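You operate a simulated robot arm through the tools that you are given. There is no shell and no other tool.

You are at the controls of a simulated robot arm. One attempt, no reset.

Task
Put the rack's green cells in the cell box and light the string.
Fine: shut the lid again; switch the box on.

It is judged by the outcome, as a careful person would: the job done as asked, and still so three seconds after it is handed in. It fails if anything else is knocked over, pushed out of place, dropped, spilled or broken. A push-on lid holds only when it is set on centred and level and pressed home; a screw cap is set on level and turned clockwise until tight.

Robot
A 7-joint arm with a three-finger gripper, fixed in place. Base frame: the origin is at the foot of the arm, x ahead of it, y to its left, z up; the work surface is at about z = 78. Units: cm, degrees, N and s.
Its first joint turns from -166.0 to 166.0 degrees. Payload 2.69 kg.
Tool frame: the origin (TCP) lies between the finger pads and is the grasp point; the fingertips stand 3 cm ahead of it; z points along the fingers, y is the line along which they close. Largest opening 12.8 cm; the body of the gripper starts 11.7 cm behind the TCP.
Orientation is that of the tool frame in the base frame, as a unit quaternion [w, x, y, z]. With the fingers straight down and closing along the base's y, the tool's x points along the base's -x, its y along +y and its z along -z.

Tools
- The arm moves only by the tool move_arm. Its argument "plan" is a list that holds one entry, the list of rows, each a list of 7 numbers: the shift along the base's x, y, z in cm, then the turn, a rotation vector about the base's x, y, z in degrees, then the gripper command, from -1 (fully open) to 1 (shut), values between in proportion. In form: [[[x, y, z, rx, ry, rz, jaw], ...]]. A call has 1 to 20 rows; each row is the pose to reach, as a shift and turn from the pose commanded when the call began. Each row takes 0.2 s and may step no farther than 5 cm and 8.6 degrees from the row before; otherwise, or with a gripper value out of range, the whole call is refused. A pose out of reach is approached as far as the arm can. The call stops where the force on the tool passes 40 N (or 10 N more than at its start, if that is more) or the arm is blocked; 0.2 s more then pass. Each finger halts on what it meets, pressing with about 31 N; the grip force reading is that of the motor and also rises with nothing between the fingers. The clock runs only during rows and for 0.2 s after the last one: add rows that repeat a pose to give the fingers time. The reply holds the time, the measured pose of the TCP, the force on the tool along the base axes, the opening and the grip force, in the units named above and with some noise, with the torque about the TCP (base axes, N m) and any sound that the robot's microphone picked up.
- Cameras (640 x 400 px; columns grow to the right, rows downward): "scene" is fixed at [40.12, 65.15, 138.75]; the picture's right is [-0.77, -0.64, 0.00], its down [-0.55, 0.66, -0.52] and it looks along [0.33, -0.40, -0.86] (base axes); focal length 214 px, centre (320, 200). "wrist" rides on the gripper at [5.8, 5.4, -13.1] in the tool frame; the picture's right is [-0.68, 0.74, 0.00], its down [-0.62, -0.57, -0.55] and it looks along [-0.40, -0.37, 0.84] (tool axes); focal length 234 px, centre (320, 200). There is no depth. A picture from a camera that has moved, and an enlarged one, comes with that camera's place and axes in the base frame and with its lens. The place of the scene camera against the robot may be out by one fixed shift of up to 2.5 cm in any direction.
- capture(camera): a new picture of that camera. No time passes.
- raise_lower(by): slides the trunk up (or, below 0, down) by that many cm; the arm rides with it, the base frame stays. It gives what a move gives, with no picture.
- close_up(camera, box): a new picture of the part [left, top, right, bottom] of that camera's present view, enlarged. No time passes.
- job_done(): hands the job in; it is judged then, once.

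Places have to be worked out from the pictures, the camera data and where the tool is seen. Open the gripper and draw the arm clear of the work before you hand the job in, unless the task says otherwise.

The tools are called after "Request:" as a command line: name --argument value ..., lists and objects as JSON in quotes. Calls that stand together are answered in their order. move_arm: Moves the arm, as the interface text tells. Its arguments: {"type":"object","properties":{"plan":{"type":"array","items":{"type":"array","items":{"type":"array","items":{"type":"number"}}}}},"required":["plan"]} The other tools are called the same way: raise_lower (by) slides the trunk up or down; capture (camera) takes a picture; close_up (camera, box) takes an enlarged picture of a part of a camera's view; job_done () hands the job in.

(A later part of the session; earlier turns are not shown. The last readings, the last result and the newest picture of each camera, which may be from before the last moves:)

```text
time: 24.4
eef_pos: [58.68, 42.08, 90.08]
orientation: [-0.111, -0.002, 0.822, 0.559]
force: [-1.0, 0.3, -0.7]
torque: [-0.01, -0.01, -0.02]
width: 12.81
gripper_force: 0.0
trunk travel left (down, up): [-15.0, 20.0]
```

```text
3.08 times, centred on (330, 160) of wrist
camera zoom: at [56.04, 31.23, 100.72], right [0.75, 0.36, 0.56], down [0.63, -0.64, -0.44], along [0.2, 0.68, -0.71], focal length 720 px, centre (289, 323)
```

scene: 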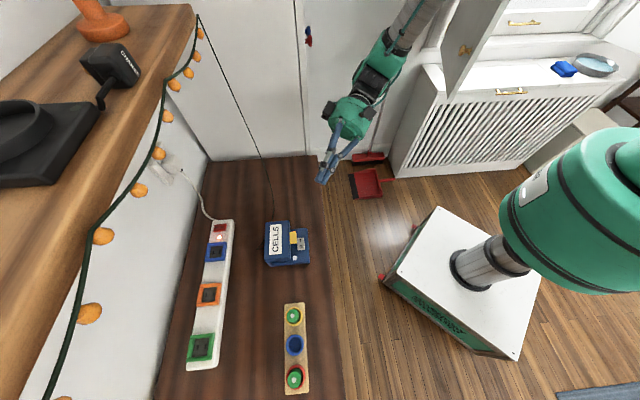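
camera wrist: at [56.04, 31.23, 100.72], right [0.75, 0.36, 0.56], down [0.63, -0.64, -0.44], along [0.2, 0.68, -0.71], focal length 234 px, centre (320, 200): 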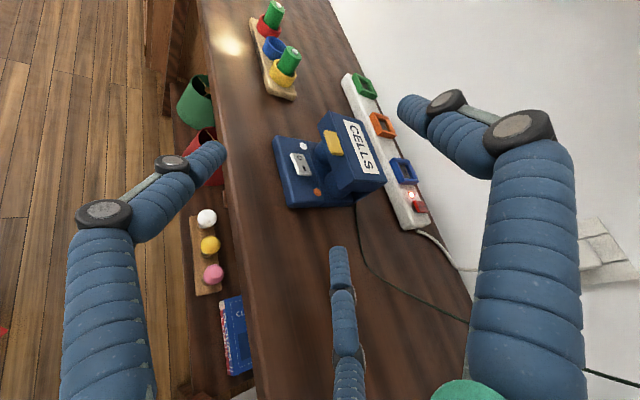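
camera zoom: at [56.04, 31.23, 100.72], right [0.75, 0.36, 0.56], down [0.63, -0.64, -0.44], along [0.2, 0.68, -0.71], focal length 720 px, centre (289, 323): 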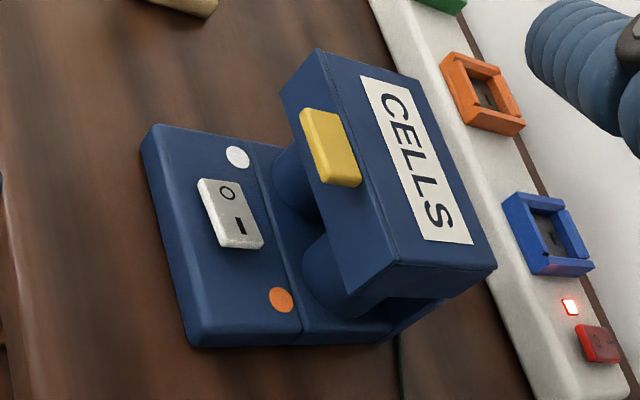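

The lid skirt reaches from z≈85.5 down to about 81.9, and the tab sticks out only about 1.8 cm from it. That explains why the cluster pushed the box. I'll bring in only the lowest open finger, starting with a standoff to check its alignment.

Request:
move_arm --plan '[[[-2.4, 1.5, 0, 0, 0, 0, -1], [-4.8, 3, -1, 0, 0, 0, -1], [-4.8, 4.4, -2.3, 0, 0, 0, -1], [-4.8, 4.4, -2.3, 0, 0, 0, -1]]]'

Request:
close_up --camera "wrist" --box '[290, 120, 450, 280]'

Request:
close_up --camera "scene" --box '[258, 190, 338, 270]'

```text
time: 25.4
eef_pos: [53.77, 46.62, 87.77]
orientation: [-0.11, -0.001, 0.822, 0.559]
force: [-0.2, -0.8, -0.3]
torque: [0.0, -0.02, 0.03]
width: 12.78
gripper_force: 0.1
trunk travel left (down, up): [-15.0, 20.0]
```

```text
2.50 times, centred on (370, 200) of wrist
camera zoom: at [51.13, 35.69, 98.5], right [0.75, 0.36, 0.56], down [0.63, -0.64, -0.44], along [0.2, 0.68, -0.71], focal length 585 px, centre (195, 200)
```

zoom: 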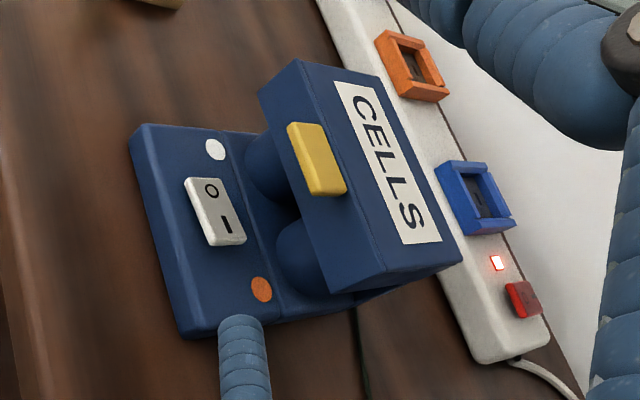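

```text
5.00 times, centred on (298, 230) of scene
camera zoom: at [40.12, 65.15, 138.75], right [-0.77, -0.64, 0.0], down [-0.55, 0.66, -0.52], along [0.33, -0.4, -0.86], focal length 1072 px, centre (430, 50)
```

zoom: 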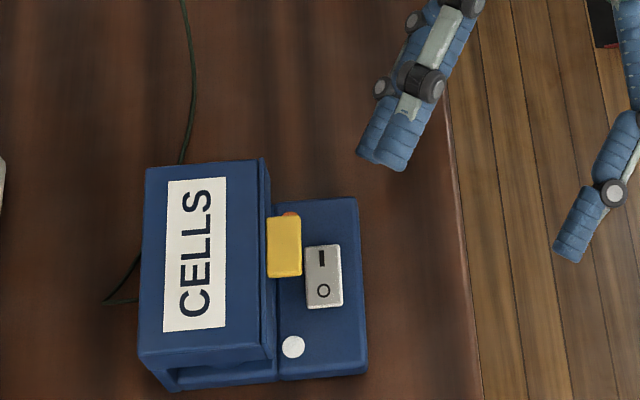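

Finger B's tip is at about (59.0, 48.1, 82.5), heading into the gap under the tab. I'll advance along the finger direction in 1 cm steps and stop about 1 cm short to check.

Request:
move_arm --plan '[[[-0.2, 1, 0, 0, 0, 0, -1], [-0.4, 2, 0, 0, 0, 0, -1], [-0.6, 3, -0.1, 0, 0, 0, -1], [-0.8, 4, -0.2, 0, 0, 0, -1], [-1.0, 5, -0.2, 0, 0, 0, -1], [-1.0, 5, -0.2, 0, 0, 0, -1]]]'

Request:
close_up --camera "wrist" --box '[290, 120, 450, 280]'

Request:
close_up --camera "scene" --box '[258, 190, 338, 270]'

```text
time: 26.8
eef_pos: [52.63, 51.44, 87.46]
orientation: [-0.111, -0.001, 0.821, 0.56]
force: [0.2, -0.8, 0.4]
torque: [0.02, 0.0, -0.01]
width: 12.8
gripper_force: 0.0
trunk travel left (down, up): [-15.0, 20.0]
```

```text
2.50 times, centred on (370, 200) of wrist
camera zoom: at [50.03, 40.67, 98.12], right [0.75, 0.36, 0.56], down [0.63, -0.64, -0.44], along [0.2, 0.68, -0.71], focal length 585 px, centre (195, 200)
```

zoom: 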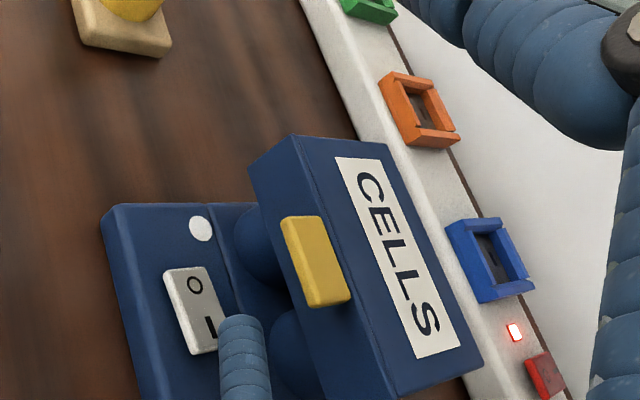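

```text
5.00 times, centred on (298, 230) of scene
camera zoom: at [40.12, 65.15, 138.75], right [-0.77, -0.64, 0.0], down [-0.55, 0.66, -0.52], along [0.33, -0.4, -0.86], focal length 1072 px, centre (430, 50)
```

zoom: 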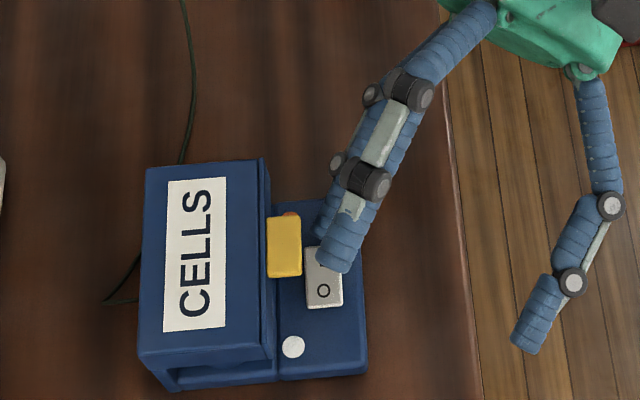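

The box hasn't moved this time. From the picture, the tab's front lower edge is at v≈79.2 and the lid wall at v≈81.0, so the finger needs about 2 cm more, slightly toward the lid.

Request:
move_arm --plan '[[[0.05, 0.7, 0, 0, 0, 0, -1], [0.1, 1.3, 0, 0, 0, 0, -1], [0.2, 1.9, 0, 0, 0, 0, -1], [0.2, 1.9, 0, 0, 0, 0, -1]]]'

Request:
close_up --camera "wrist" --box '[290, 120, 450, 280]'

Request:
close_up --camera "scene" --box '[258, 190, 338, 270]'

```text
time: 27.8
eef_pos: [52.9, 53.27, 87.61]
orientation: [-0.112, -0.002, 0.821, 0.559]
force: [1.3, 0.1, 0.6]
torque: [-0.02, 0.04, 0.01]
width: 12.8
gripper_force: 0.1
trunk travel left (down, up): [-15.0, 20.0]
```

```text
2.50 times, centred on (370, 200) of wrist
camera zoom: at [50.27, 42.47, 98.14], right [0.75, 0.36, 0.56], down [0.63, -0.64, -0.44], along [0.2, 0.68, -0.71], focal length 585 px, centre (195, 200)
```

zoom: 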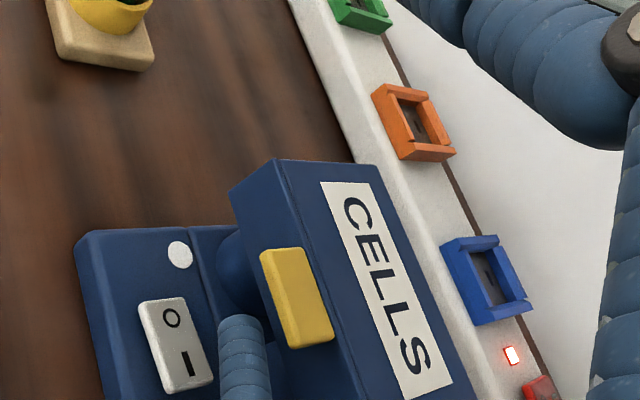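

```text
5.00 times, centred on (298, 230) of scene
camera zoom: at [40.12, 65.15, 138.75], right [-0.77, -0.64, 0.0], down [-0.55, 0.66, -0.52], along [0.33, -0.4, -0.86], focal length 1072 px, centre (430, 50)
```

zoom: 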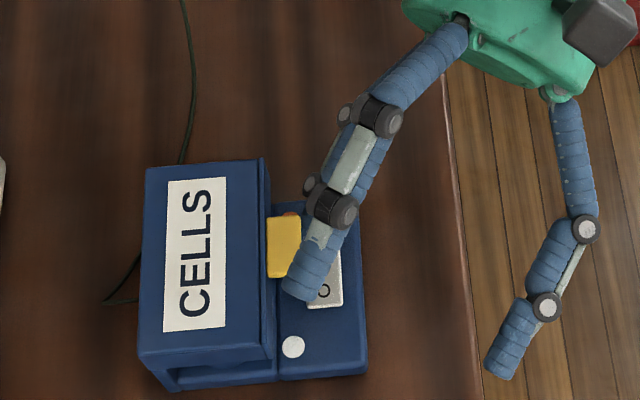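

Still no box motion, and there's about 1 cm of free space before the lid wall. I'll move another 0.95 cm toward the wall and 0.7 cm along it, so the finger sits properly under the tab.

Request:
move_arm --plan '[[[0.05, 0.4, 0, 0, 0, 0, -1], [0.1, 0.8, 0, 0, 0, 0, -1], [0.2, 1.16, 0, 0, 0, 0, -1], [0.2, 1.16, 0, 0, 0, 0, -1]]]'

Request:
close_up --camera "wrist" --box '[290, 120, 450, 280]'

Request:
close_up --camera "scene" --box '[258, 190, 338, 270]'

```text
time: 28.8
eef_pos: [53.15, 54.43, 87.53]
orientation: [-0.111, -0.001, 0.821, 0.559]
force: [-0.1, -0.6, 0.0]
torque: [0.01, 0.08, -0.01]
width: 12.79
gripper_force: 0.0
trunk travel left (down, up): [-15.0, 20.0]
```

```text
2.50 times, centred on (370, 200) of wrist
camera zoom: at [50.47, 43.67, 98.11], right [0.75, 0.36, 0.56], down [0.63, -0.64, -0.44], along [0.19, 0.68, -0.71], focal length 585 px, centre (195, 200)
```

zoom: 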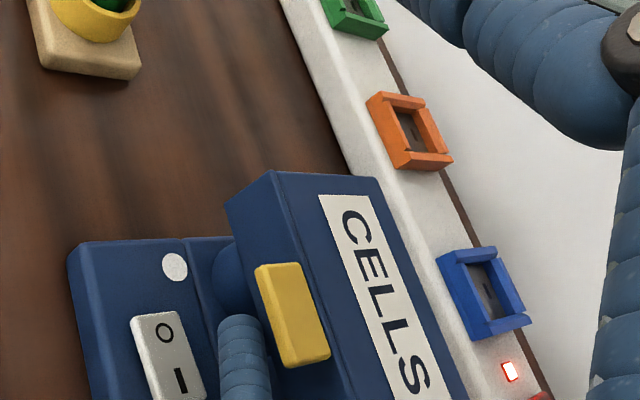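

```text
5.00 times, centred on (298, 230) of scene
camera zoom: at [40.12, 65.15, 138.75], right [-0.77, -0.64, 0.0], down [-0.55, 0.66, -0.52], along [0.33, -0.4, -0.86], focal length 1072 px, centre (430, 50)
```

zoom: 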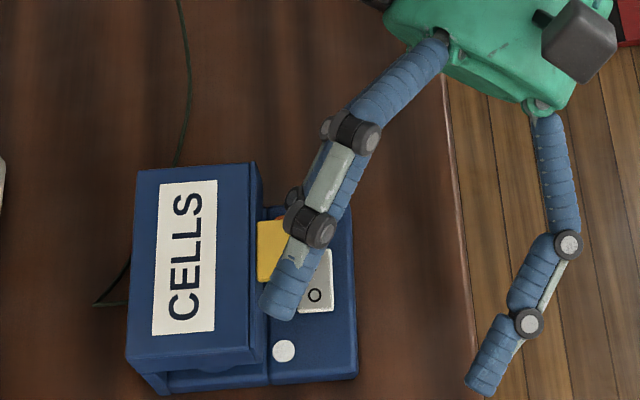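

The box slid another 0.5 cm even though the visible finger still has clearance on screen. The real contact geometry may therefore differ from the picture, for example a true two-finger gripper with its lower finger at tool -y. I'll retreat and test this by gently touching bare table with the tilted open hand. Two fingers should touch at TCP z≈85.9, three at about 84.1.

Request:
move_arm --plan '[[[-0.4, -0.4, 0.3, 0, 0, 0, -1], [-0.4, -2, 0.6, 0, 0, 0, -1], [0, -5, 1, 0, 0, 0, -1], [1, -8.5, 1.5, 0, 0, 0, -1], [4, -11, 1.5, 0, 0, 0, -1], [8, -12.4, 1.5, 0, 0, 0, -1], [9.8, -12.4, 1.5, 0, 0, 0, -1], [9.8, -12.4, 1.5, 0, 0, 0, -1]]]'

Request:
capture --camera "wrist"

Request:
close_up --camera "scene" --box '[230, 120, 350, 270]'

```text
time: 30.6
eef_pos: [62.91, 42.06, 89.01]
orientation: [-0.111, -0.002, 0.821, 0.56]
force: [0.5, 1.1, 0.7]
torque: [0.03, 0.0, 0.03]
width: 12.79
gripper_force: 0.0
trunk travel left (down, up): [-15.0, 20.0]
```

```text
taken
camera wrist: at [60.25, 31.19, 99.64], right [0.75, 0.36, 0.55], down [0.63, -0.64, -0.44], along [0.19, 0.68, -0.71], focal length 234 px, centre (320, 200)
```

wrist: 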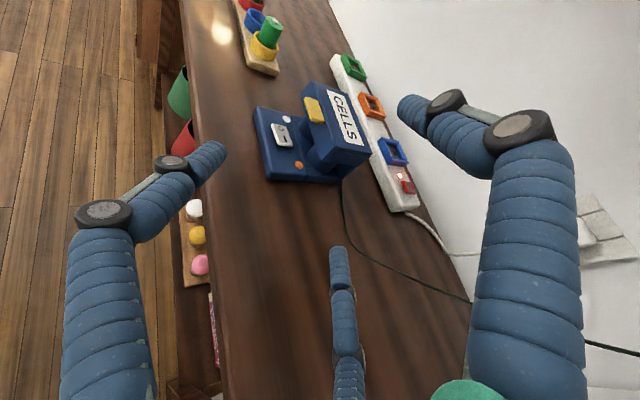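

```text
2.67 times, centred on (290, 195) of scene
camera zoom: at [40.12, 65.15, 138.75], right [-0.77, -0.64, 0.0], down [-0.55, 0.66, -0.52], along [0.33, -0.4, -0.86], focal length 572 px, centre (400, 213)
```

zoom: 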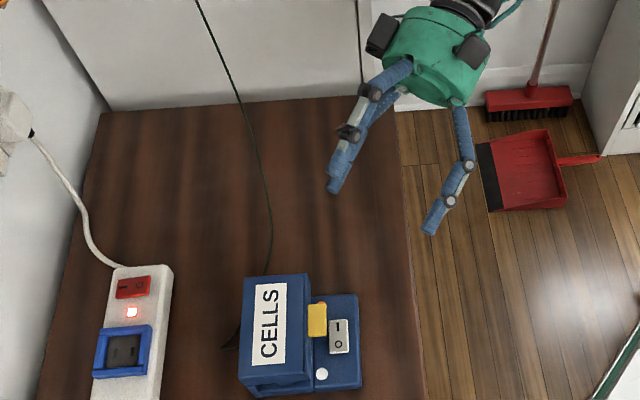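

The hand is over bare table. I'll lower in stages and read the force.

Request:
move_arm --plan '[[[0, 0, -1.4, 0, 0, 0, -1], [0, 0, -2.8, 0, 0, 0, -1], [0, 0, -2.8, 0, 0, 0, -1]]]'

Request:
move_arm --plan '[[[0, 0, -0.2, 0, 0, 0, -1], [0, 0, -0.4, 0, 0, 0, -1], [0, 0, -0.6, 0, 0, 0, -1], [0, 0, -0.6, 0, 0, 0, -1]]]'

```text
time: 31.4
eef_pos: [62.87, 41.93, 86.21]
orientation: [-0.111, -0.001, 0.821, 0.559]
force: [1.0, 0.0, -0.1]
torque: [0.03, -0.01, 0.03]
width: 12.78
gripper_force: 0.0
trunk travel left (down, up): [-15.0, 20.0]
```

```text
time: 32.4
eef_pos: [63.0, 41.96, 85.71]
orientation: [-0.112, -0.002, 0.821, 0.56]
force: [0.1, -0.6, -0.8]
torque: [-0.03, 0.01, 0.04]
width: 12.8
gripper_force: 0.0
trunk travel left (down, up): [-15.0, 20.0]
```

No contact at 85.7, so I'll continue down in small steps.

Request:
move_arm --plan '[[[0, 0, -0.2, 0, 0, 0, -1], [0, 0, -0.4, 0, 0, 0, -1], [0, 0, -0.4, 0, 0, 0, -1]]]'

Request:
move_arm --plan '[[[0, 0, -0.2, 0, 0, 0, -1], [0, 0, -0.4, 0, 0, 0, -1], [0, 0, -0.4, 0, 0, 0, -1]]]'

Request:
capture --camera "wrist"

```text
time: 33.2
eef_pos: [62.9, 42.04, 85.21]
orientation: [-0.111, -0.002, 0.821, 0.559]
force: [-0.1, 0.0, 0.1]
torque: [-0.03, 0.02, 0.0]
width: 12.76
gripper_force: 0.0
trunk travel left (down, up): [-15.0, 20.0]
```

```text
time: 34.0
eef_pos: [62.96, 42.04, 84.81]
orientation: [-0.11, -0.001, 0.822, 0.559]
force: [-0.7, 0.0, -0.3]
torque: [-0.01, -0.01, -0.01]
width: 12.81
gripper_force: 0.0
trunk travel left (down, up): [-15.0, 20.0]
```

```text
taken
camera wrist: at [60.28, 31.21, 95.45], right [0.75, 0.36, 0.56], down [0.63, -0.64, -0.44], along [0.2, 0.68, -0.71], focal length 234 px, centre (320, 200)
```

wrist: 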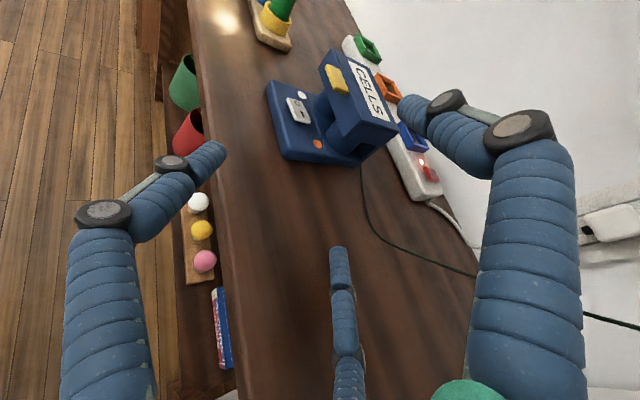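

There's still no contact at 84.8, so the two-finger idea is ruled out and the three visible fingers are the real ones. I'll continue to find finger B's true lowest point for calibration.

Request:
move_arm --plan '[[[0, 0, -0.2, 0, 0, 0, -1], [0, 0, -0.4, 0, 0, 0, -1], [0, 0, -0.4, 0, 0, 0, -1]]]'

Request:
move_arm --plan '[[[0, 0, -0.2, 0, 0, 0, -1], [0, 0, -0.3, 0, 0, 0, -1], [0, 0, -0.3, 0, 0, 0, -1]]]'

```text
time: 34.8
eef_pos: [62.96, 42.05, 84.34]
orientation: [-0.111, -0.001, 0.821, 0.56]
force: [-0.2, -0.1, -0.4]
torque: [0.0, -0.03, 0.0]
width: 12.79
gripper_force: 0.0
trunk travel left (down, up): [-15.0, 20.0]
```

```text
time: 35.6
eef_pos: [62.97, 42.03, 84.15]
orientation: [-0.111, -0.001, 0.821, 0.56]
force: [-0.1, 0.8, -0.5]
torque: [-0.02, -0.01, 0.03]
width: 12.79
gripper_force: 0.1
trunk travel left (down, up): [-15.0, 20.0]
```

Still free at 84.15, so I'll keep stepping down.

Request:
move_arm --plan '[[[0, 0, -0.2, 0, 0, 0, -1], [0, 0, -0.3, 0, 0, 0, -1], [0, 0, -0.3, 0, 0, 0, -1]]]'

Request:
move_arm --plan '[[[0, 0, -0.2, 0, 0, 0, -1], [0, 0, -0.3, 0, 0, 0, -1], [0, 0, -0.3, 0, 0, 0, -1]]]'

```text
time: 36.4
eef_pos: [63.01, 41.98, 83.75]
orientation: [-0.111, -0.002, 0.821, 0.56]
force: [0.1, -0.2, -0.1]
torque: [0.01, 0.0, 0.0]
width: 12.8
gripper_force: 0.1
trunk travel left (down, up): [-15.0, 20.0]
```

```text
time: 37.2
eef_pos: [63.14, 42.09, 83.52]
orientation: [-0.11, -0.001, 0.821, 0.56]
force: [5.2, -0.6, 5.5]
torque: [-0.04, -0.59, -0.01]
width: 12.84
gripper_force: 0.1
trunk travel left (down, up): [-15.0, 20.0]
```

Contact came at TCP z≈83.6 with a torque that points to finger B, so the three-finger geometry is confirmed. Finger B's underside is 5.6 cm below the TCP. That means last time the fingertip was flush with the lid wall and already under the tab. I'll back up, flatten the tilt by 12° and return to a standoff.

Request:
move_arm --plan '[[[0, 0, 2, 0, 0, 0, -1], [0, 0, 4.2, 5.9, 1.17, 0, -1], [-3, 1, 4.2, 11.77, 2.34, 0, -1], [-6, 2.5, 4.2, 11.77, 2.34, 0, -1], [-8.7, 4.5, 4.2, 11.77, 2.34, 0, -1], [-8.7, 4.5, 4.2, 11.77, 2.34, 0, -1]]]'

Request:
close_up --camera "wrist" --box '[270, 80, 430, 270]'

Request:
close_up --camera "scene" --box '[258, 190, 338, 270]'

```text
time: 38.6
eef_pos: [54.19, 46.39, 87.82]
orientation: [-0.127, -0.001, 0.757, 0.641]
force: [-0.4, 0.9, 0.0]
torque: [0.01, 0.02, -0.08]
width: 12.82
gripper_force: 0.1
trunk travel left (down, up): [-15.0, 20.0]
```

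```text
2.11 times, centred on (350, 175) of wrist
camera zoom: at [51.86, 33.79, 96.11], right [0.77, 0.24, 0.59], down [0.61, -0.53, -0.59], along [0.17, 0.81, -0.56], focal length 493 px, centre (257, 253)
```

zoom: 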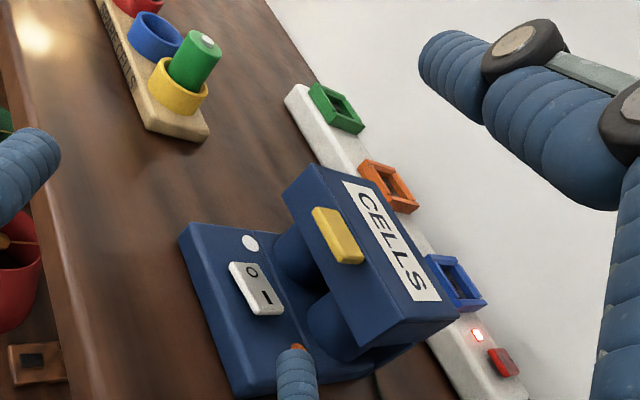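

```text
5.00 times, centred on (298, 230) of scene
camera zoom: at [40.12, 65.15, 138.75], right [-0.77, -0.64, 0.0], down [-0.55, 0.66, -0.52], along [0.33, -0.4, -0.86], focal length 1072 px, centre (430, 50)
```

zoom: 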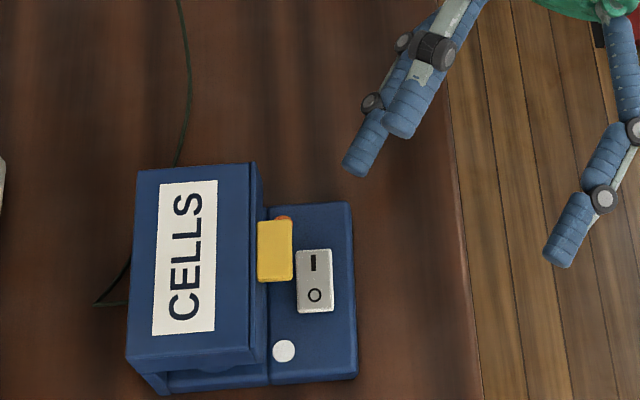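

The box is unchanged, and I can see text on the rack's side that I'll read later. Advancing the finger about 5.5 cm toward the tab gap, then checking.

Request:
move_arm --plan '[[[-0.2, 1.2, 0, 0, 0, 0, -1], [-0.4, 2.4, 0, 0, 0, 0, -1], [-0.6, 3.6, 0, 0, 0, 0, -1], [-0.75, 4.8, 0, 0, 0, 0, -1], [-0.9, 5.6, 0, 0, 0, 0, -1], [-0.9, 5.6, 0, 0, 0, 0, -1]]]'

Request:
close_up --camera "wrist" --box '[270, 80, 430, 270]'

Request:
close_up --camera "scene" --box '[258, 190, 338, 270]'

```text
time: 40.0
eef_pos: [53.17, 52.16, 87.74]
orientation: [-0.127, -0.001, 0.757, 0.641]
force: [0.3, -0.1, 0.7]
torque: [-0.02, 0.01, 0.0]
width: 12.79
gripper_force: 0.0
trunk travel left (down, up): [-15.0, 20.0]
```

```text
2.11 times, centred on (350, 175) of wrist
camera zoom: at [51.03, 39.39, 96.04], right [0.77, 0.24, 0.59], down [0.61, -0.53, -0.59], along [0.17, 0.81, -0.56], focal length 493 px, centre (257, 253)
```

zoom: 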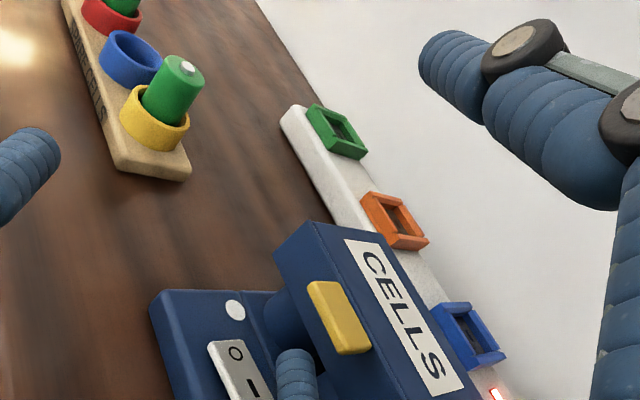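

```text
5.00 times, centred on (298, 230) of scene
camera zoom: at [40.12, 65.15, 138.75], right [-0.77, -0.64, 0.0], down [-0.55, 0.66, -0.52], along [0.33, -0.4, -0.86], focal length 1072 px, centre (430, 50)
```

zoom: 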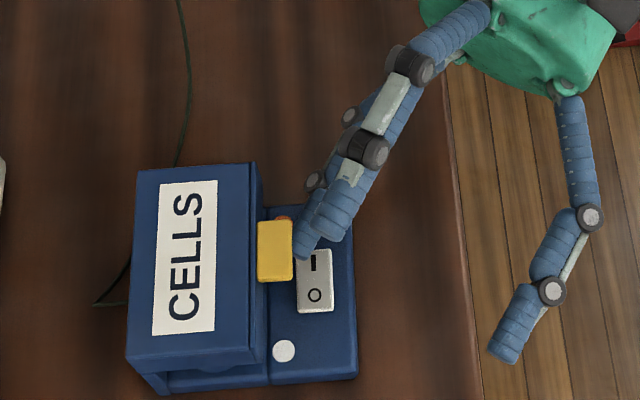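

The box is unmoved, and the fingertip is now just in front of the tab. I'll move 0.95 cm toward the wall and 0.5 cm along it.

Request:
move_arm --plan '[[[0.1, 0.35, -0.1, 0, 0, 0, -1], [0.22, 0.7, -0.1, 0, 0, 0, -1], [0.33, 1.02, -0.1, 0, 0, 0, -1], [0.33, 1.02, -0.1, 0, 0, 0, -1]]]'

Request:
close_up --camera "wrist" --box '[270, 80, 430, 270]'

Request:
close_up --camera "scene" --box '[258, 190, 338, 270]'

```text
time: 41.0
eef_pos: [53.65, 53.2, 87.68]
orientation: [-0.127, -0.002, 0.757, 0.641]
force: [-0.4, -1.3, -0.7]
torque: [-0.06, 0.03, -0.03]
width: 12.79
gripper_force: 0.0
trunk travel left (down, up): [-15.0, 20.0]
```

```text
2.11 times, centred on (350, 175) of wrist
camera zoom: at [51.37, 40.43, 95.95], right [0.77, 0.24, 0.59], down [0.61, -0.53, -0.59], along [0.17, 0.81, -0.56], focal length 493 px, centre (257, 253)
```

zoom: 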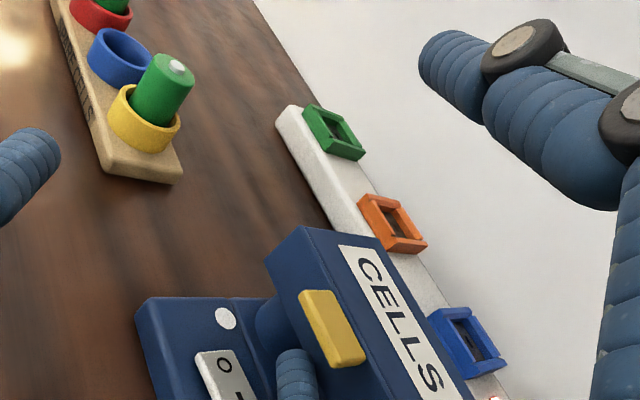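

```text
5.00 times, centred on (298, 230) of scene
camera zoom: at [40.12, 65.15, 138.75], right [-0.77, -0.64, 0.0], down [-0.55, 0.66, -0.52], along [0.33, -0.4, -0.86], focal length 1072 px, centre (430, 50)
```

zoom: 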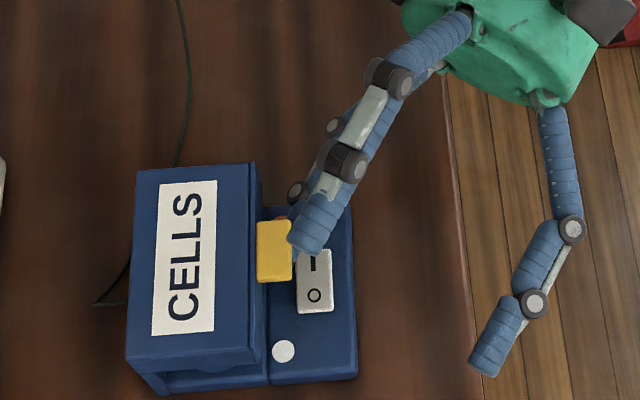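

The box is in place and the fingertip should now be under the tab. I'll raise 1 cm in small steps and watch force and picture.

Request:
move_arm --plan '[[[0, 0, 0.3, 0, 0, 0, -1], [0, 0, 0.6, 0, 0, 0, -1], [0, 0, 1.0, 0, 0, 0, -1], [0, 0, 1.0, 0, 0, 0, -1]]]'

Request:
close_up --camera "wrist" --box '[270, 120, 430, 270]'

Request:
close_up --camera "scene" --box '[258, 190, 338, 270]'

```text
time: 42.0
eef_pos: [53.57, 53.14, 88.72]
orientation: [-0.128, -0.002, 0.757, 0.641]
force: [0.8, -0.5, 0.0]
torque: [-0.01, 0.0, 0.01]
width: 12.79
gripper_force: 0.0
trunk travel left (down, up): [-15.0, 20.0]
```

```text
2.67 times, centred on (350, 195) of wrist
camera zoom: at [51.33, 40.44, 96.97], right [0.77, 0.24, 0.59], down [0.61, -0.53, -0.59], along [0.17, 0.81, -0.56], focal length 624 px, centre (240, 213)
```

zoom: 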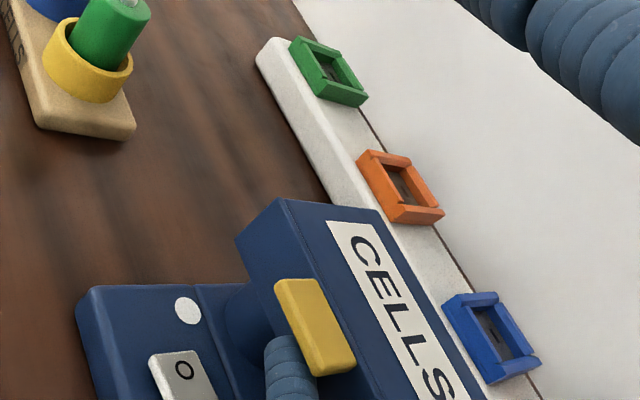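

```text
5.00 times, centred on (298, 230) of scene
camera zoom: at [40.12, 65.15, 138.75], right [-0.77, -0.64, 0.0], down [-0.55, 0.66, -0.52], along [0.33, -0.4, -0.86], focal length 1072 px, centre (430, 50)
```

zoom: 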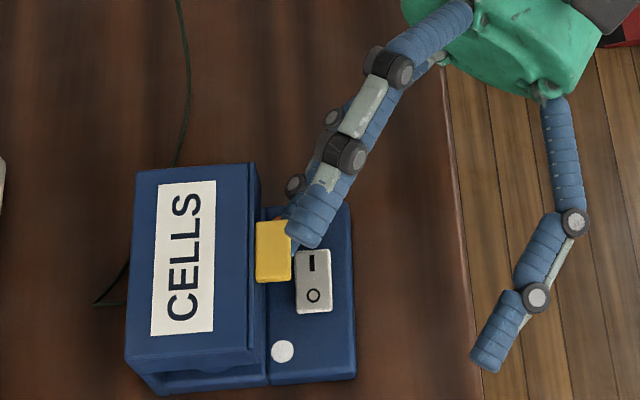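

No contact yet, but the tab now visibly covers part of the finger, so it is underneath. I'll raise another 0.8 cm.

Request:
move_arm --plan '[[[0, 0, 0.3, 0, 0, 0, -1], [0, 0, 0.6, 0, 0, 0, -1], [0, 0, 0.8, 0, 0, 0, -1], [0, 0, 0.8, 0, 0, 0, -1]]]'

Request:
close_up --camera "wrist" --box '[270, 120, 430, 270]'

Request:
close_up --camera "scene" --box '[258, 190, 338, 270]'

```text
time: 43.0
eef_pos: [53.5, 53.24, 89.5]
orientation: [-0.127, -0.001, 0.757, 0.641]
force: [0.2, -0.1, 0.3]
torque: [-0.03, -0.01, 0.03]
width: 12.8
gripper_force: 0.2
trunk travel left (down, up): [-15.0, 20.0]
```

```text
2.67 times, centred on (350, 195) of wrist
camera zoom: at [51.36, 40.48, 97.79], right [0.77, 0.24, 0.59], down [0.61, -0.53, -0.59], along [0.17, 0.81, -0.56], focal length 624 px, centre (240, 213)
```

zoom: 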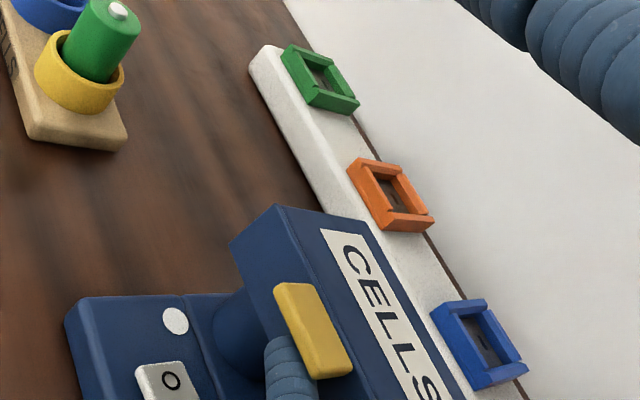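

```text
5.00 times, centred on (298, 230) of scene
camera zoom: at [40.12, 65.15, 138.75], right [-0.77, -0.64, 0.0], down [-0.55, 0.66, -0.52], along [0.33, -0.4, -0.86], focal length 1072 px, centre (430, 50)
```

zoom: 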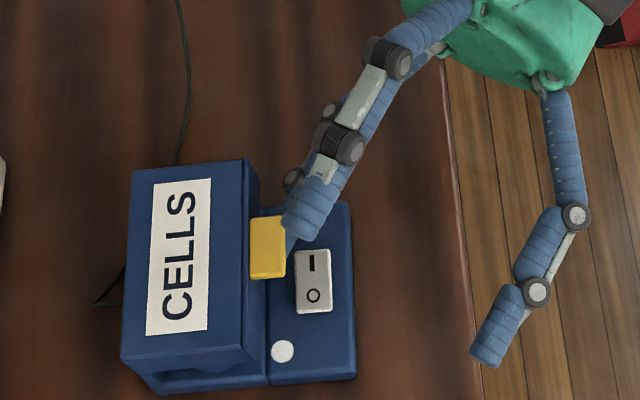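

The lid front is lifting, pivoting at the back, with almost no force, and the base panel hasn't moved. I'll continue up with a slight push toward the hinge side.

Request:
move_arm --plan '[[[0.05, 0.05, 0.5, 0, 0, 0, -1], [0.1, 0.1, 1.0, 0, 0, 0, -1], [0.2, 0.2, 1.4, 0, 0, 0, -1], [0.3, 0.28, 1.8, 0, 0, 0, -1], [0.3, 0.28, 1.8, 0, 0, 0, -1]]]'

Request:
close_up --camera "wrist" --box '[270, 120, 430, 270]'

Request:
close_up --camera "scene" --box '[258, 190, 338, 270]'

```text
time: 44.2
eef_pos: [54.0, 53.42, 91.31]
orientation: [-0.128, -0.001, 0.757, 0.641]
force: [0.2, -0.4, -0.5]
torque: [0.01, 0.03, -0.03]
width: 12.77
gripper_force: 0.0
trunk travel left (down, up): [-15.0, 20.0]
```

```text
2.67 times, centred on (350, 195) of wrist
camera zoom: at [51.69, 40.74, 99.56], right [0.77, 0.24, 0.59], down [0.61, -0.53, -0.59], along [0.17, 0.81, -0.56], focal length 624 px, centre (240, 213)
```

zoom: 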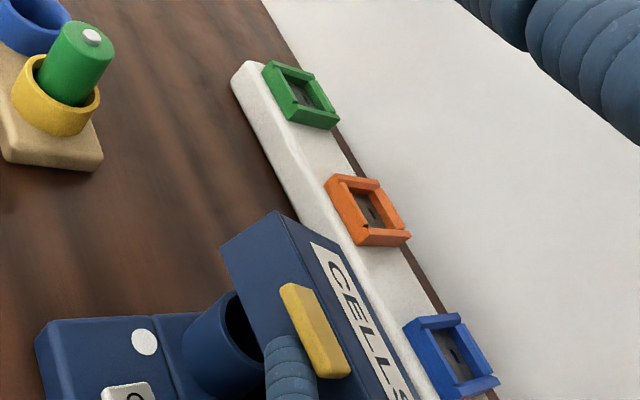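

```text
5.00 times, centred on (298, 230) of scene
camera zoom: at [40.12, 65.15, 138.75], right [-0.77, -0.64, 0.0], down [-0.55, 0.66, -0.52], along [0.33, -0.4, -0.86], focal length 1072 px, centre (430, 50)
```

zoom: 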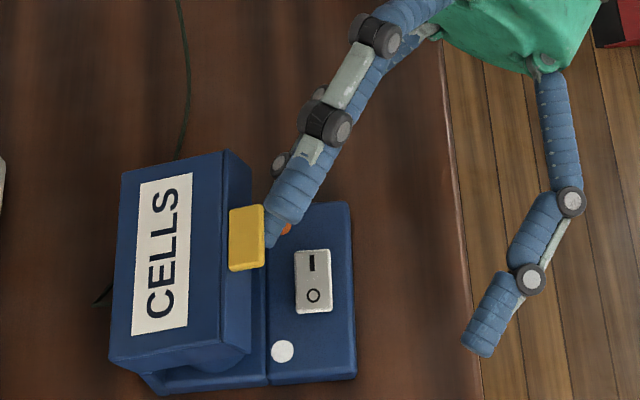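

The lid is about 25° open and the well opening is showing, with the base still in place. I'll follow the arc with more motion toward the hinge.

Request:
move_arm --plan '[[[0.25, 0.24, 0.5, 0, 0, 0, -1], [0.5, 0.48, 1.0, 0, 0, 0, -1], [0.8, 0.76, 1.5, 0, 0, 0, -1], [1.1, 1.05, 2.0, 0, 0, 0, -1], [1.1, 1.05, 2.0, 0, 0, 0, -1]]]'

Request:
close_up --camera "wrist" --box '[270, 120, 430, 270]'

Request:
close_up --camera "scene" --box '[248, 180, 338, 270]'

```text
time: 45.4
eef_pos: [54.99, 54.52, 93.12]
orientation: [-0.128, -0.002, 0.758, 0.64]
force: [0.9, -0.6, -0.3]
torque: [-0.01, -0.03, -0.02]
width: 12.8
gripper_force: 0.1
trunk travel left (down, up): [-15.0, 20.0]
```

```text
2.67 times, centred on (350, 195) of wrist
camera zoom: at [52.72, 41.76, 101.52], right [0.77, 0.24, 0.59], down [0.61, -0.53, -0.59], along [0.17, 0.81, -0.56], focal length 624 px, centre (240, 213)
```

zoom: 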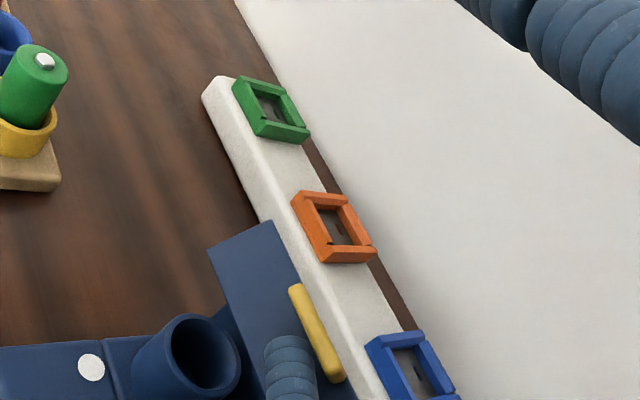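

```text
4.44 times, centred on (293, 225) of scene
camera zoom: at [40.12, 65.15, 138.75], right [-0.77, -0.64, 0.0], down [-0.55, 0.66, -0.52], along [0.33, -0.4, -0.86], focal length 953 px, centre (440, 89)
```

zoom: 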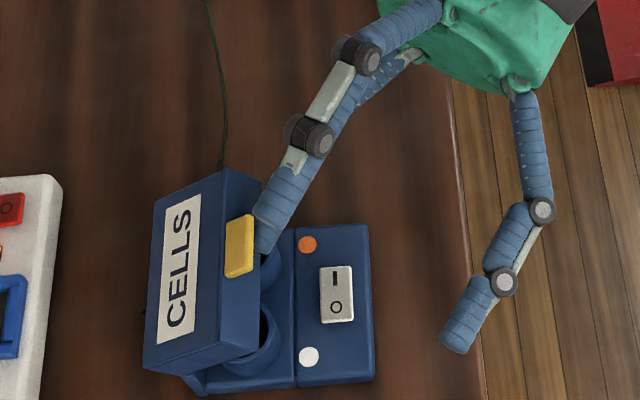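

The lid is about 50° open and both wells are visible. I'll continue, now mostly toward the hinge, to take it past vertical.

Request:
move_arm --plan '[[[0.4, 0.38, 0.4, 0, 0, 0, -1], [0.8, 0.76, 0.7, 0, 0, 0, -1], [1.2, 1.14, 1.0, 0, 0, 0, -1], [1.6, 1.52, 1.2, 0, 0, 0, -1], [1.6, 1.52, 1.2, 0, 0, 0, -1]]]'

Request:
close_up --camera "wrist" --box '[270, 120, 430, 270]'

Request:
close_up --camera "scene" --box '[248, 180, 338, 270]'

```text
time: 46.6
eef_pos: [56.63, 55.98, 94.41]
orientation: [-0.127, -0.002, 0.757, 0.641]
force: [-0.4, 0.0, 0.8]
torque: [0.02, 0.0, 0.0]
width: 12.77
gripper_force: 0.2
trunk travel left (down, up): [-15.0, 20.0]
```

```text
2.67 times, centred on (350, 195) of wrist
camera zoom: at [54.4, 43.23, 102.68], right [0.77, 0.24, 0.59], down [0.61, -0.53, -0.59], along [0.17, 0.81, -0.56], focal length 624 px, centre (240, 213)
```

zoom: 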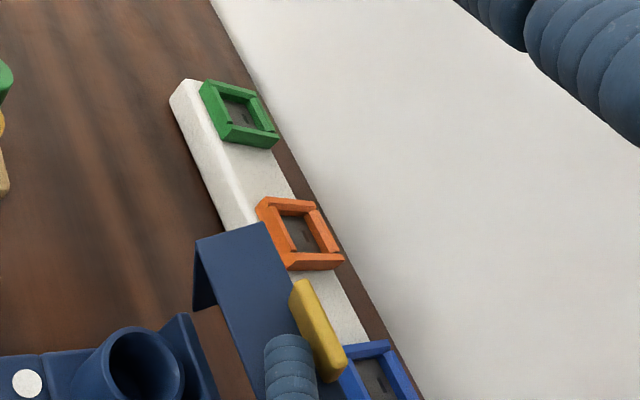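

```text
4.44 times, centred on (293, 225) of scene
camera zoom: at [40.12, 65.15, 138.75], right [-0.77, -0.64, 0.0], down [-0.55, 0.66, -0.52], along [0.33, -0.4, -0.86], focal length 953 px, centre (440, 89)
```

zoom: 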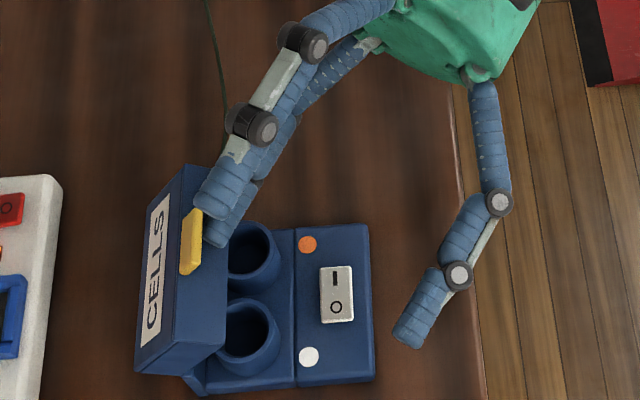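

The lid is about 70° open. I'll keep pushing toward the hinge.

Request:
move_arm --plan '[[[0.4, 0.38, 0.1, 0, 0, 0, -1], [0.8, 0.76, 0.2, 0, 0, 0, -1], [1.2, 1.14, 0.2, 0, 0, 0, -1], [1.6, 1.52, 0.1, 0, 0, 0, -1], [1.9, 1.8, 0, 0, 0, 0, -1], [1.9, 1.8, 0, 0, 0, 0, -1]]]'

Request:
close_up --camera "wrist" --box '[250, 120, 410, 270]'

Request:
close_up --camera "scene" --box '[248, 180, 338, 270]'

```text
time: 48.0
eef_pos: [58.45, 57.91, 94.44]
orientation: [-0.127, -0.002, 0.757, 0.641]
force: [0.4, -0.2, 1.4]
torque: [-0.01, -0.05, 0.05]
width: 12.92
gripper_force: 0.1
trunk travel left (down, up): [-15.0, 20.0]
```

```text
2.67 times, centred on (330, 195) of wrist
camera zoom: at [56.27, 45.1, 102.73], right [0.77, 0.24, 0.59], down [0.61, -0.53, -0.59], along [0.17, 0.81, -0.56], focal length 624 px, centre (293, 213)
```

zoom: 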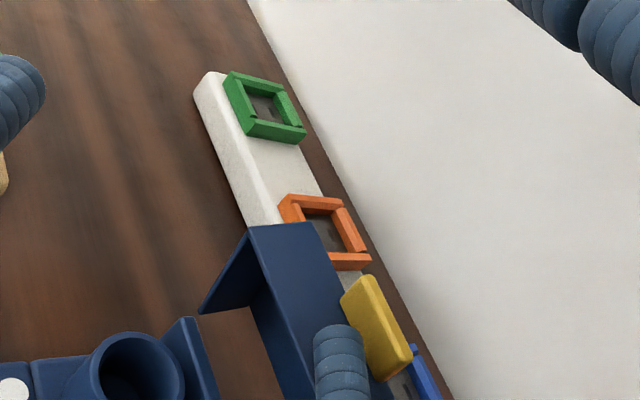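

```text
4.44 times, centred on (293, 225) of scene
camera zoom: at [40.12, 65.15, 138.75], right [-0.77, -0.64, 0.0], down [-0.55, 0.66, -0.52], along [0.33, -0.4, -0.86], focal length 953 px, centre (440, 89)
```

zoom: 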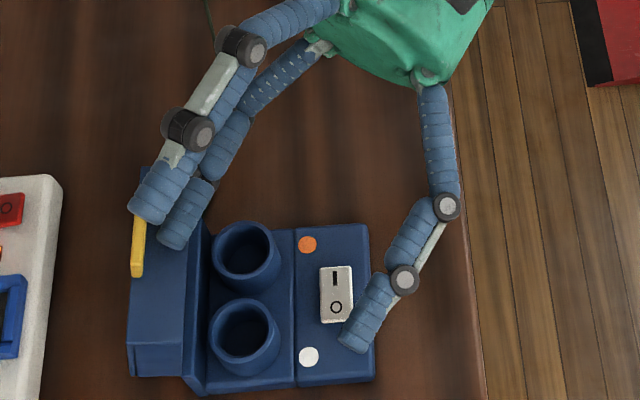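

The lid is past vertical by the look of it. I'll nudge a bit further until it reaches its stop or clearly stays, then check.

Request:
move_arm --plan '[[[0.3, 0.29, -0.2, 0, 0, 0, -1], [0.6, 0.58, -0.4, 0, 0, 0, -1], [0.9, 0.87, -0.6, 0, 0, 0, -1], [0.9, 0.87, -0.6, 0, 0, 0, -1]]]'

Request:
close_up --camera "wrist" --box '[250, 120, 410, 270]'

Request:
close_up --camera "scene" --box '[248, 180, 338, 270]'

```text
time: 49.0
eef_pos: [59.54, 58.78, 93.96]
orientation: [-0.127, -0.001, 0.757, 0.641]
force: [-0.3, -0.2, 1.8]
torque: [0.01, -0.12, -0.02]
width: 12.87
gripper_force: 0.0
trunk travel left (down, up): [-15.0, 20.0]
```

```text
2.67 times, centred on (330, 195) of wrist
camera zoom: at [57.22, 45.97, 102.12], right [0.77, 0.24, 0.59], down [0.61, -0.53, -0.59], along [0.17, 0.81, -0.56], focal length 624 px, centre (293, 213)
```

zoom: 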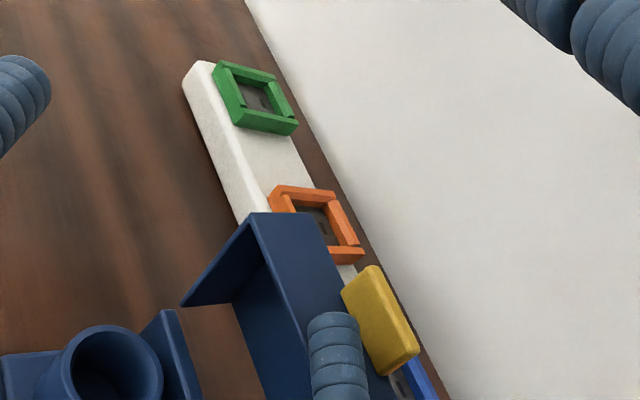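

```text
4.44 times, centred on (293, 225) of scene
camera zoom: at [40.12, 65.15, 138.75], right [-0.77, -0.64, 0.0], down [-0.55, 0.66, -0.52], along [0.33, -0.4, -0.86], focal length 953 px, centre (440, 89)
```

zoom: 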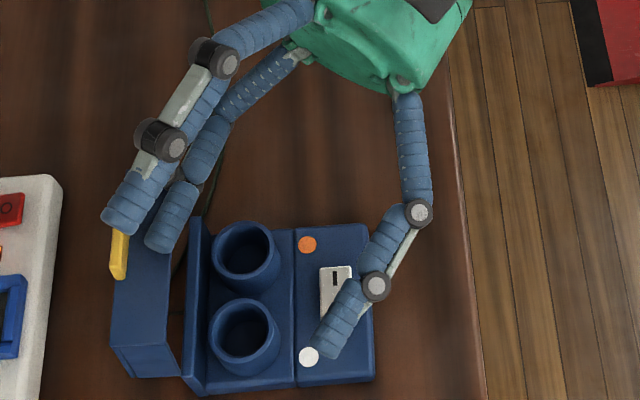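

From the hinge geometry (about v=87.5, z=82), the lid is at roughly 84–90° with its centre of mass well past the pivot, so it should stay open. I'll lift the finger straight up and see whether the lid holds.

Request:
move_arm --plan '[[[0, 0, 0.5, 0, 0, 0, -1], [0, 0, 1.2, 0, 0, 0, -1], [0, 0, 2.0, 0, 0, 0, -1], [0, 0, 3.0, 0, 0, 0, -1], [0, 0, 3.0, 0, 0, 0, -1]]]'

Request:
capture --camera "wrist"

Request:
close_up --camera "scene" --box '[228, 180, 338, 280]'

```text
time: 50.2
eef_pos: [59.46, 58.63, 96.9]
orientation: [-0.127, -0.002, 0.757, 0.64]
force: [-0.5, -0.1, -0.1]
torque: [0.0, 0.01, -0.01]
width: 12.8
gripper_force: 0.1
trunk travel left (down, up): [-15.0, 20.0]
```

```text
taken
camera wrist: at [57.22, 45.9, 105.17], right [0.77, 0.24, 0.59], down [0.61, -0.53, -0.59], along [0.17, 0.81, -0.56], focal length 234 px, centre (320, 200)
```

wrist: 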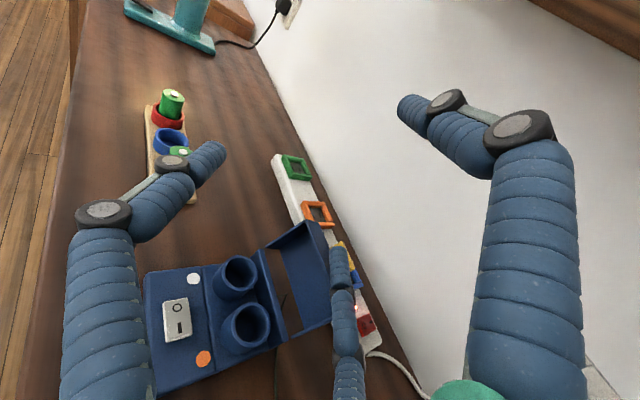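

```text
4.00 times, centred on (283, 230) of scene
camera zoom: at [40.12, 65.15, 138.75], right [-0.77, -0.64, 0.0], down [-0.55, 0.66, -0.52], along [0.33, -0.4, -0.86], focal length 858 px, centre (468, 80)
```

zoom: 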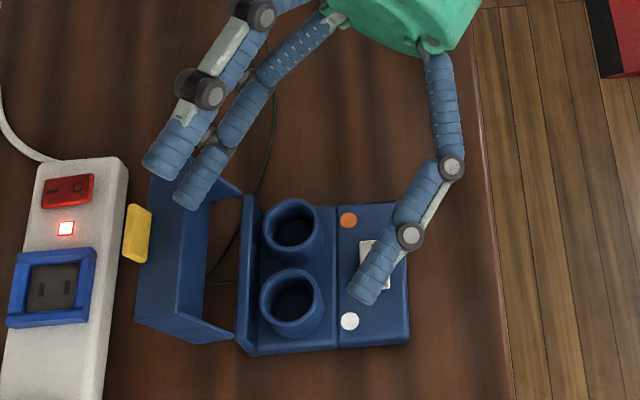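

The lid has fallen further back and stays open by itself, and the box is upright. I'll back away upward and bring the tool to vertical.

Request:
move_arm --plan '[[[0, -2, 2.5, 0, 0, 0, -1], [0, -5, 5, 0, 0, 0, -1], [-0.5, -7, 7, -8.0, -1.6, 0, -1], [-1, -8, 8, -16.0, -3.2, 0, -1], [-1.5, -8, 8, -24, -4.8, 0, -1], [-2, -8, 8, -32, -6.4, 0, -1], [-2.5, -8, 8, -40, -8, 0, -1], [-3, -8, 8, -48, -9.6, 0, -1], [-3, -8, 8, -56, -11.2, 0, -1], [-3, -8, 8, -64, -12.8, 0, -1], [-3, -8, 8, -72, -14.4, 0, -1], [-3, -8, 8, -80.2, -16, 0, -1], [-3, -8, 8, -80.2, -16, 0, -1]]]'

Request:
capture --camera "wrist"

Request:
capture --camera "scene"

```text
time: 53.0
eef_pos: [56.42, 50.75, 104.65]
orientation: [0.0, -0.001, 1.0, -0.002]
force: [0.1, 1.2, -0.5]
torque: [-0.07, -0.01, -0.03]
width: 12.8
gripper_force: 0.0
trunk travel left (down, up): [-15.0, 20.0]
```

```text
taken
camera wrist: at [50.55, 56.13, 117.85], right [0.67, 0.74, 0.0], down [0.62, -0.56, 0.55], along [0.41, -0.37, -0.83], focal length 234 px, centre (320, 200)
```

wrist: 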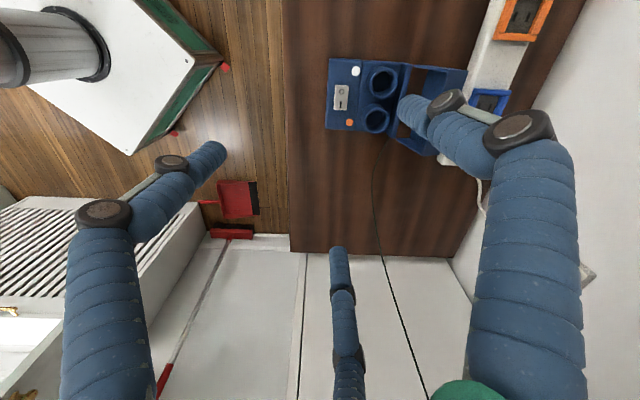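

```text
taken
```

scene: 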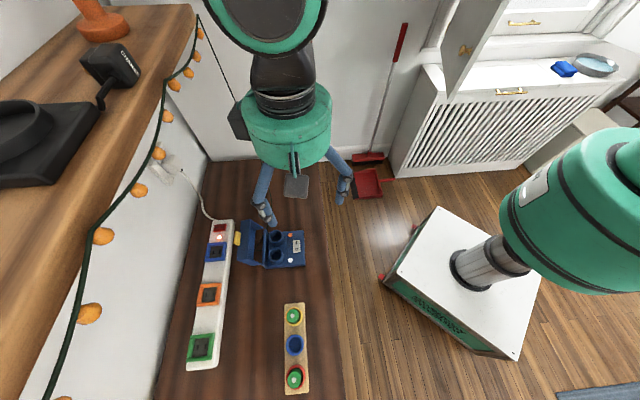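

The lid is open and the tool vertical again. I'll look closely at the wells, the lid interior and the rack for markings.

Request:
close_up --camera "scene" --box '[228, 212, 318, 277]'

Request:
close_up --camera "wrist" --box '[320, 45, 480, 165]'

Request:
close_up --camera "scene" --box '[262, 290, 332, 400]'

```text
6.15 times, centred on (273, 244) of scene
camera zoom: at [40.12, 65.15, 138.75], right [-0.77, -0.64, 0.0], down [-0.55, 0.66, -0.52], along [0.33, -0.4, -0.86], focal length 1320 px, centre (609, -74)
```

zoom: 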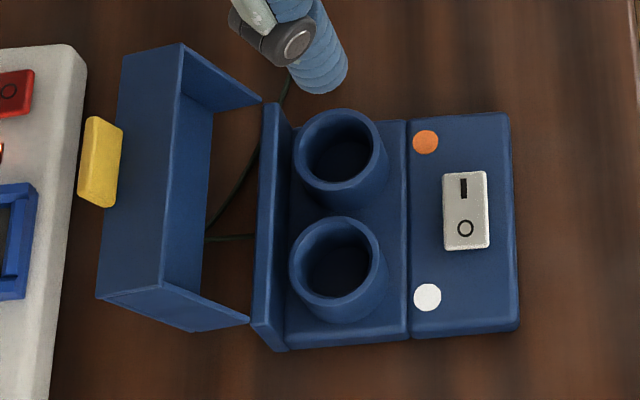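

```text
3.33 times, centred on (400, 105) of wrist
camera zoom: at [50.55, 56.13, 117.85], right [0.67, 0.74, 0.0], down [0.62, -0.56, 0.55], along [0.41, -0.37, -0.83], focal length 781 px, centre (53, 517)
```

zoom: 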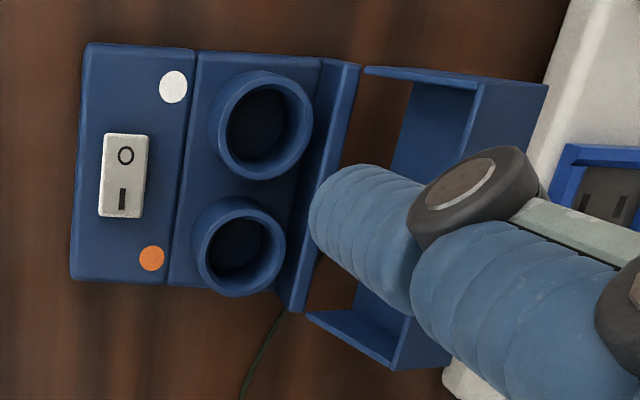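

```text
3.64 times, centred on (297, 345) of scene
camera zoom: at [40.12, 65.15, 138.75], right [-0.77, -0.64, 0.0], down [-0.55, 0.66, -0.52], along [0.33, -0.4, -0.86], focal length 780 px, centre (404, -327)
```

zoom: 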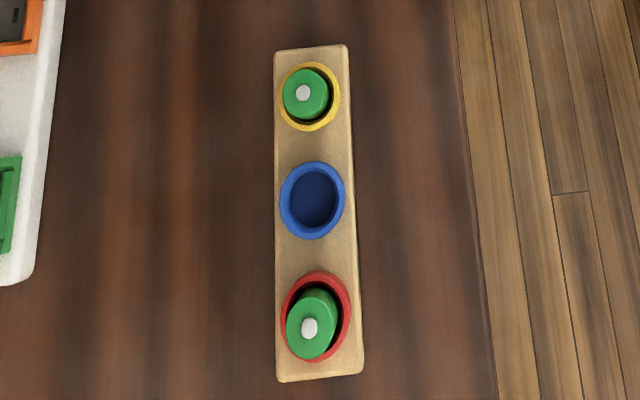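

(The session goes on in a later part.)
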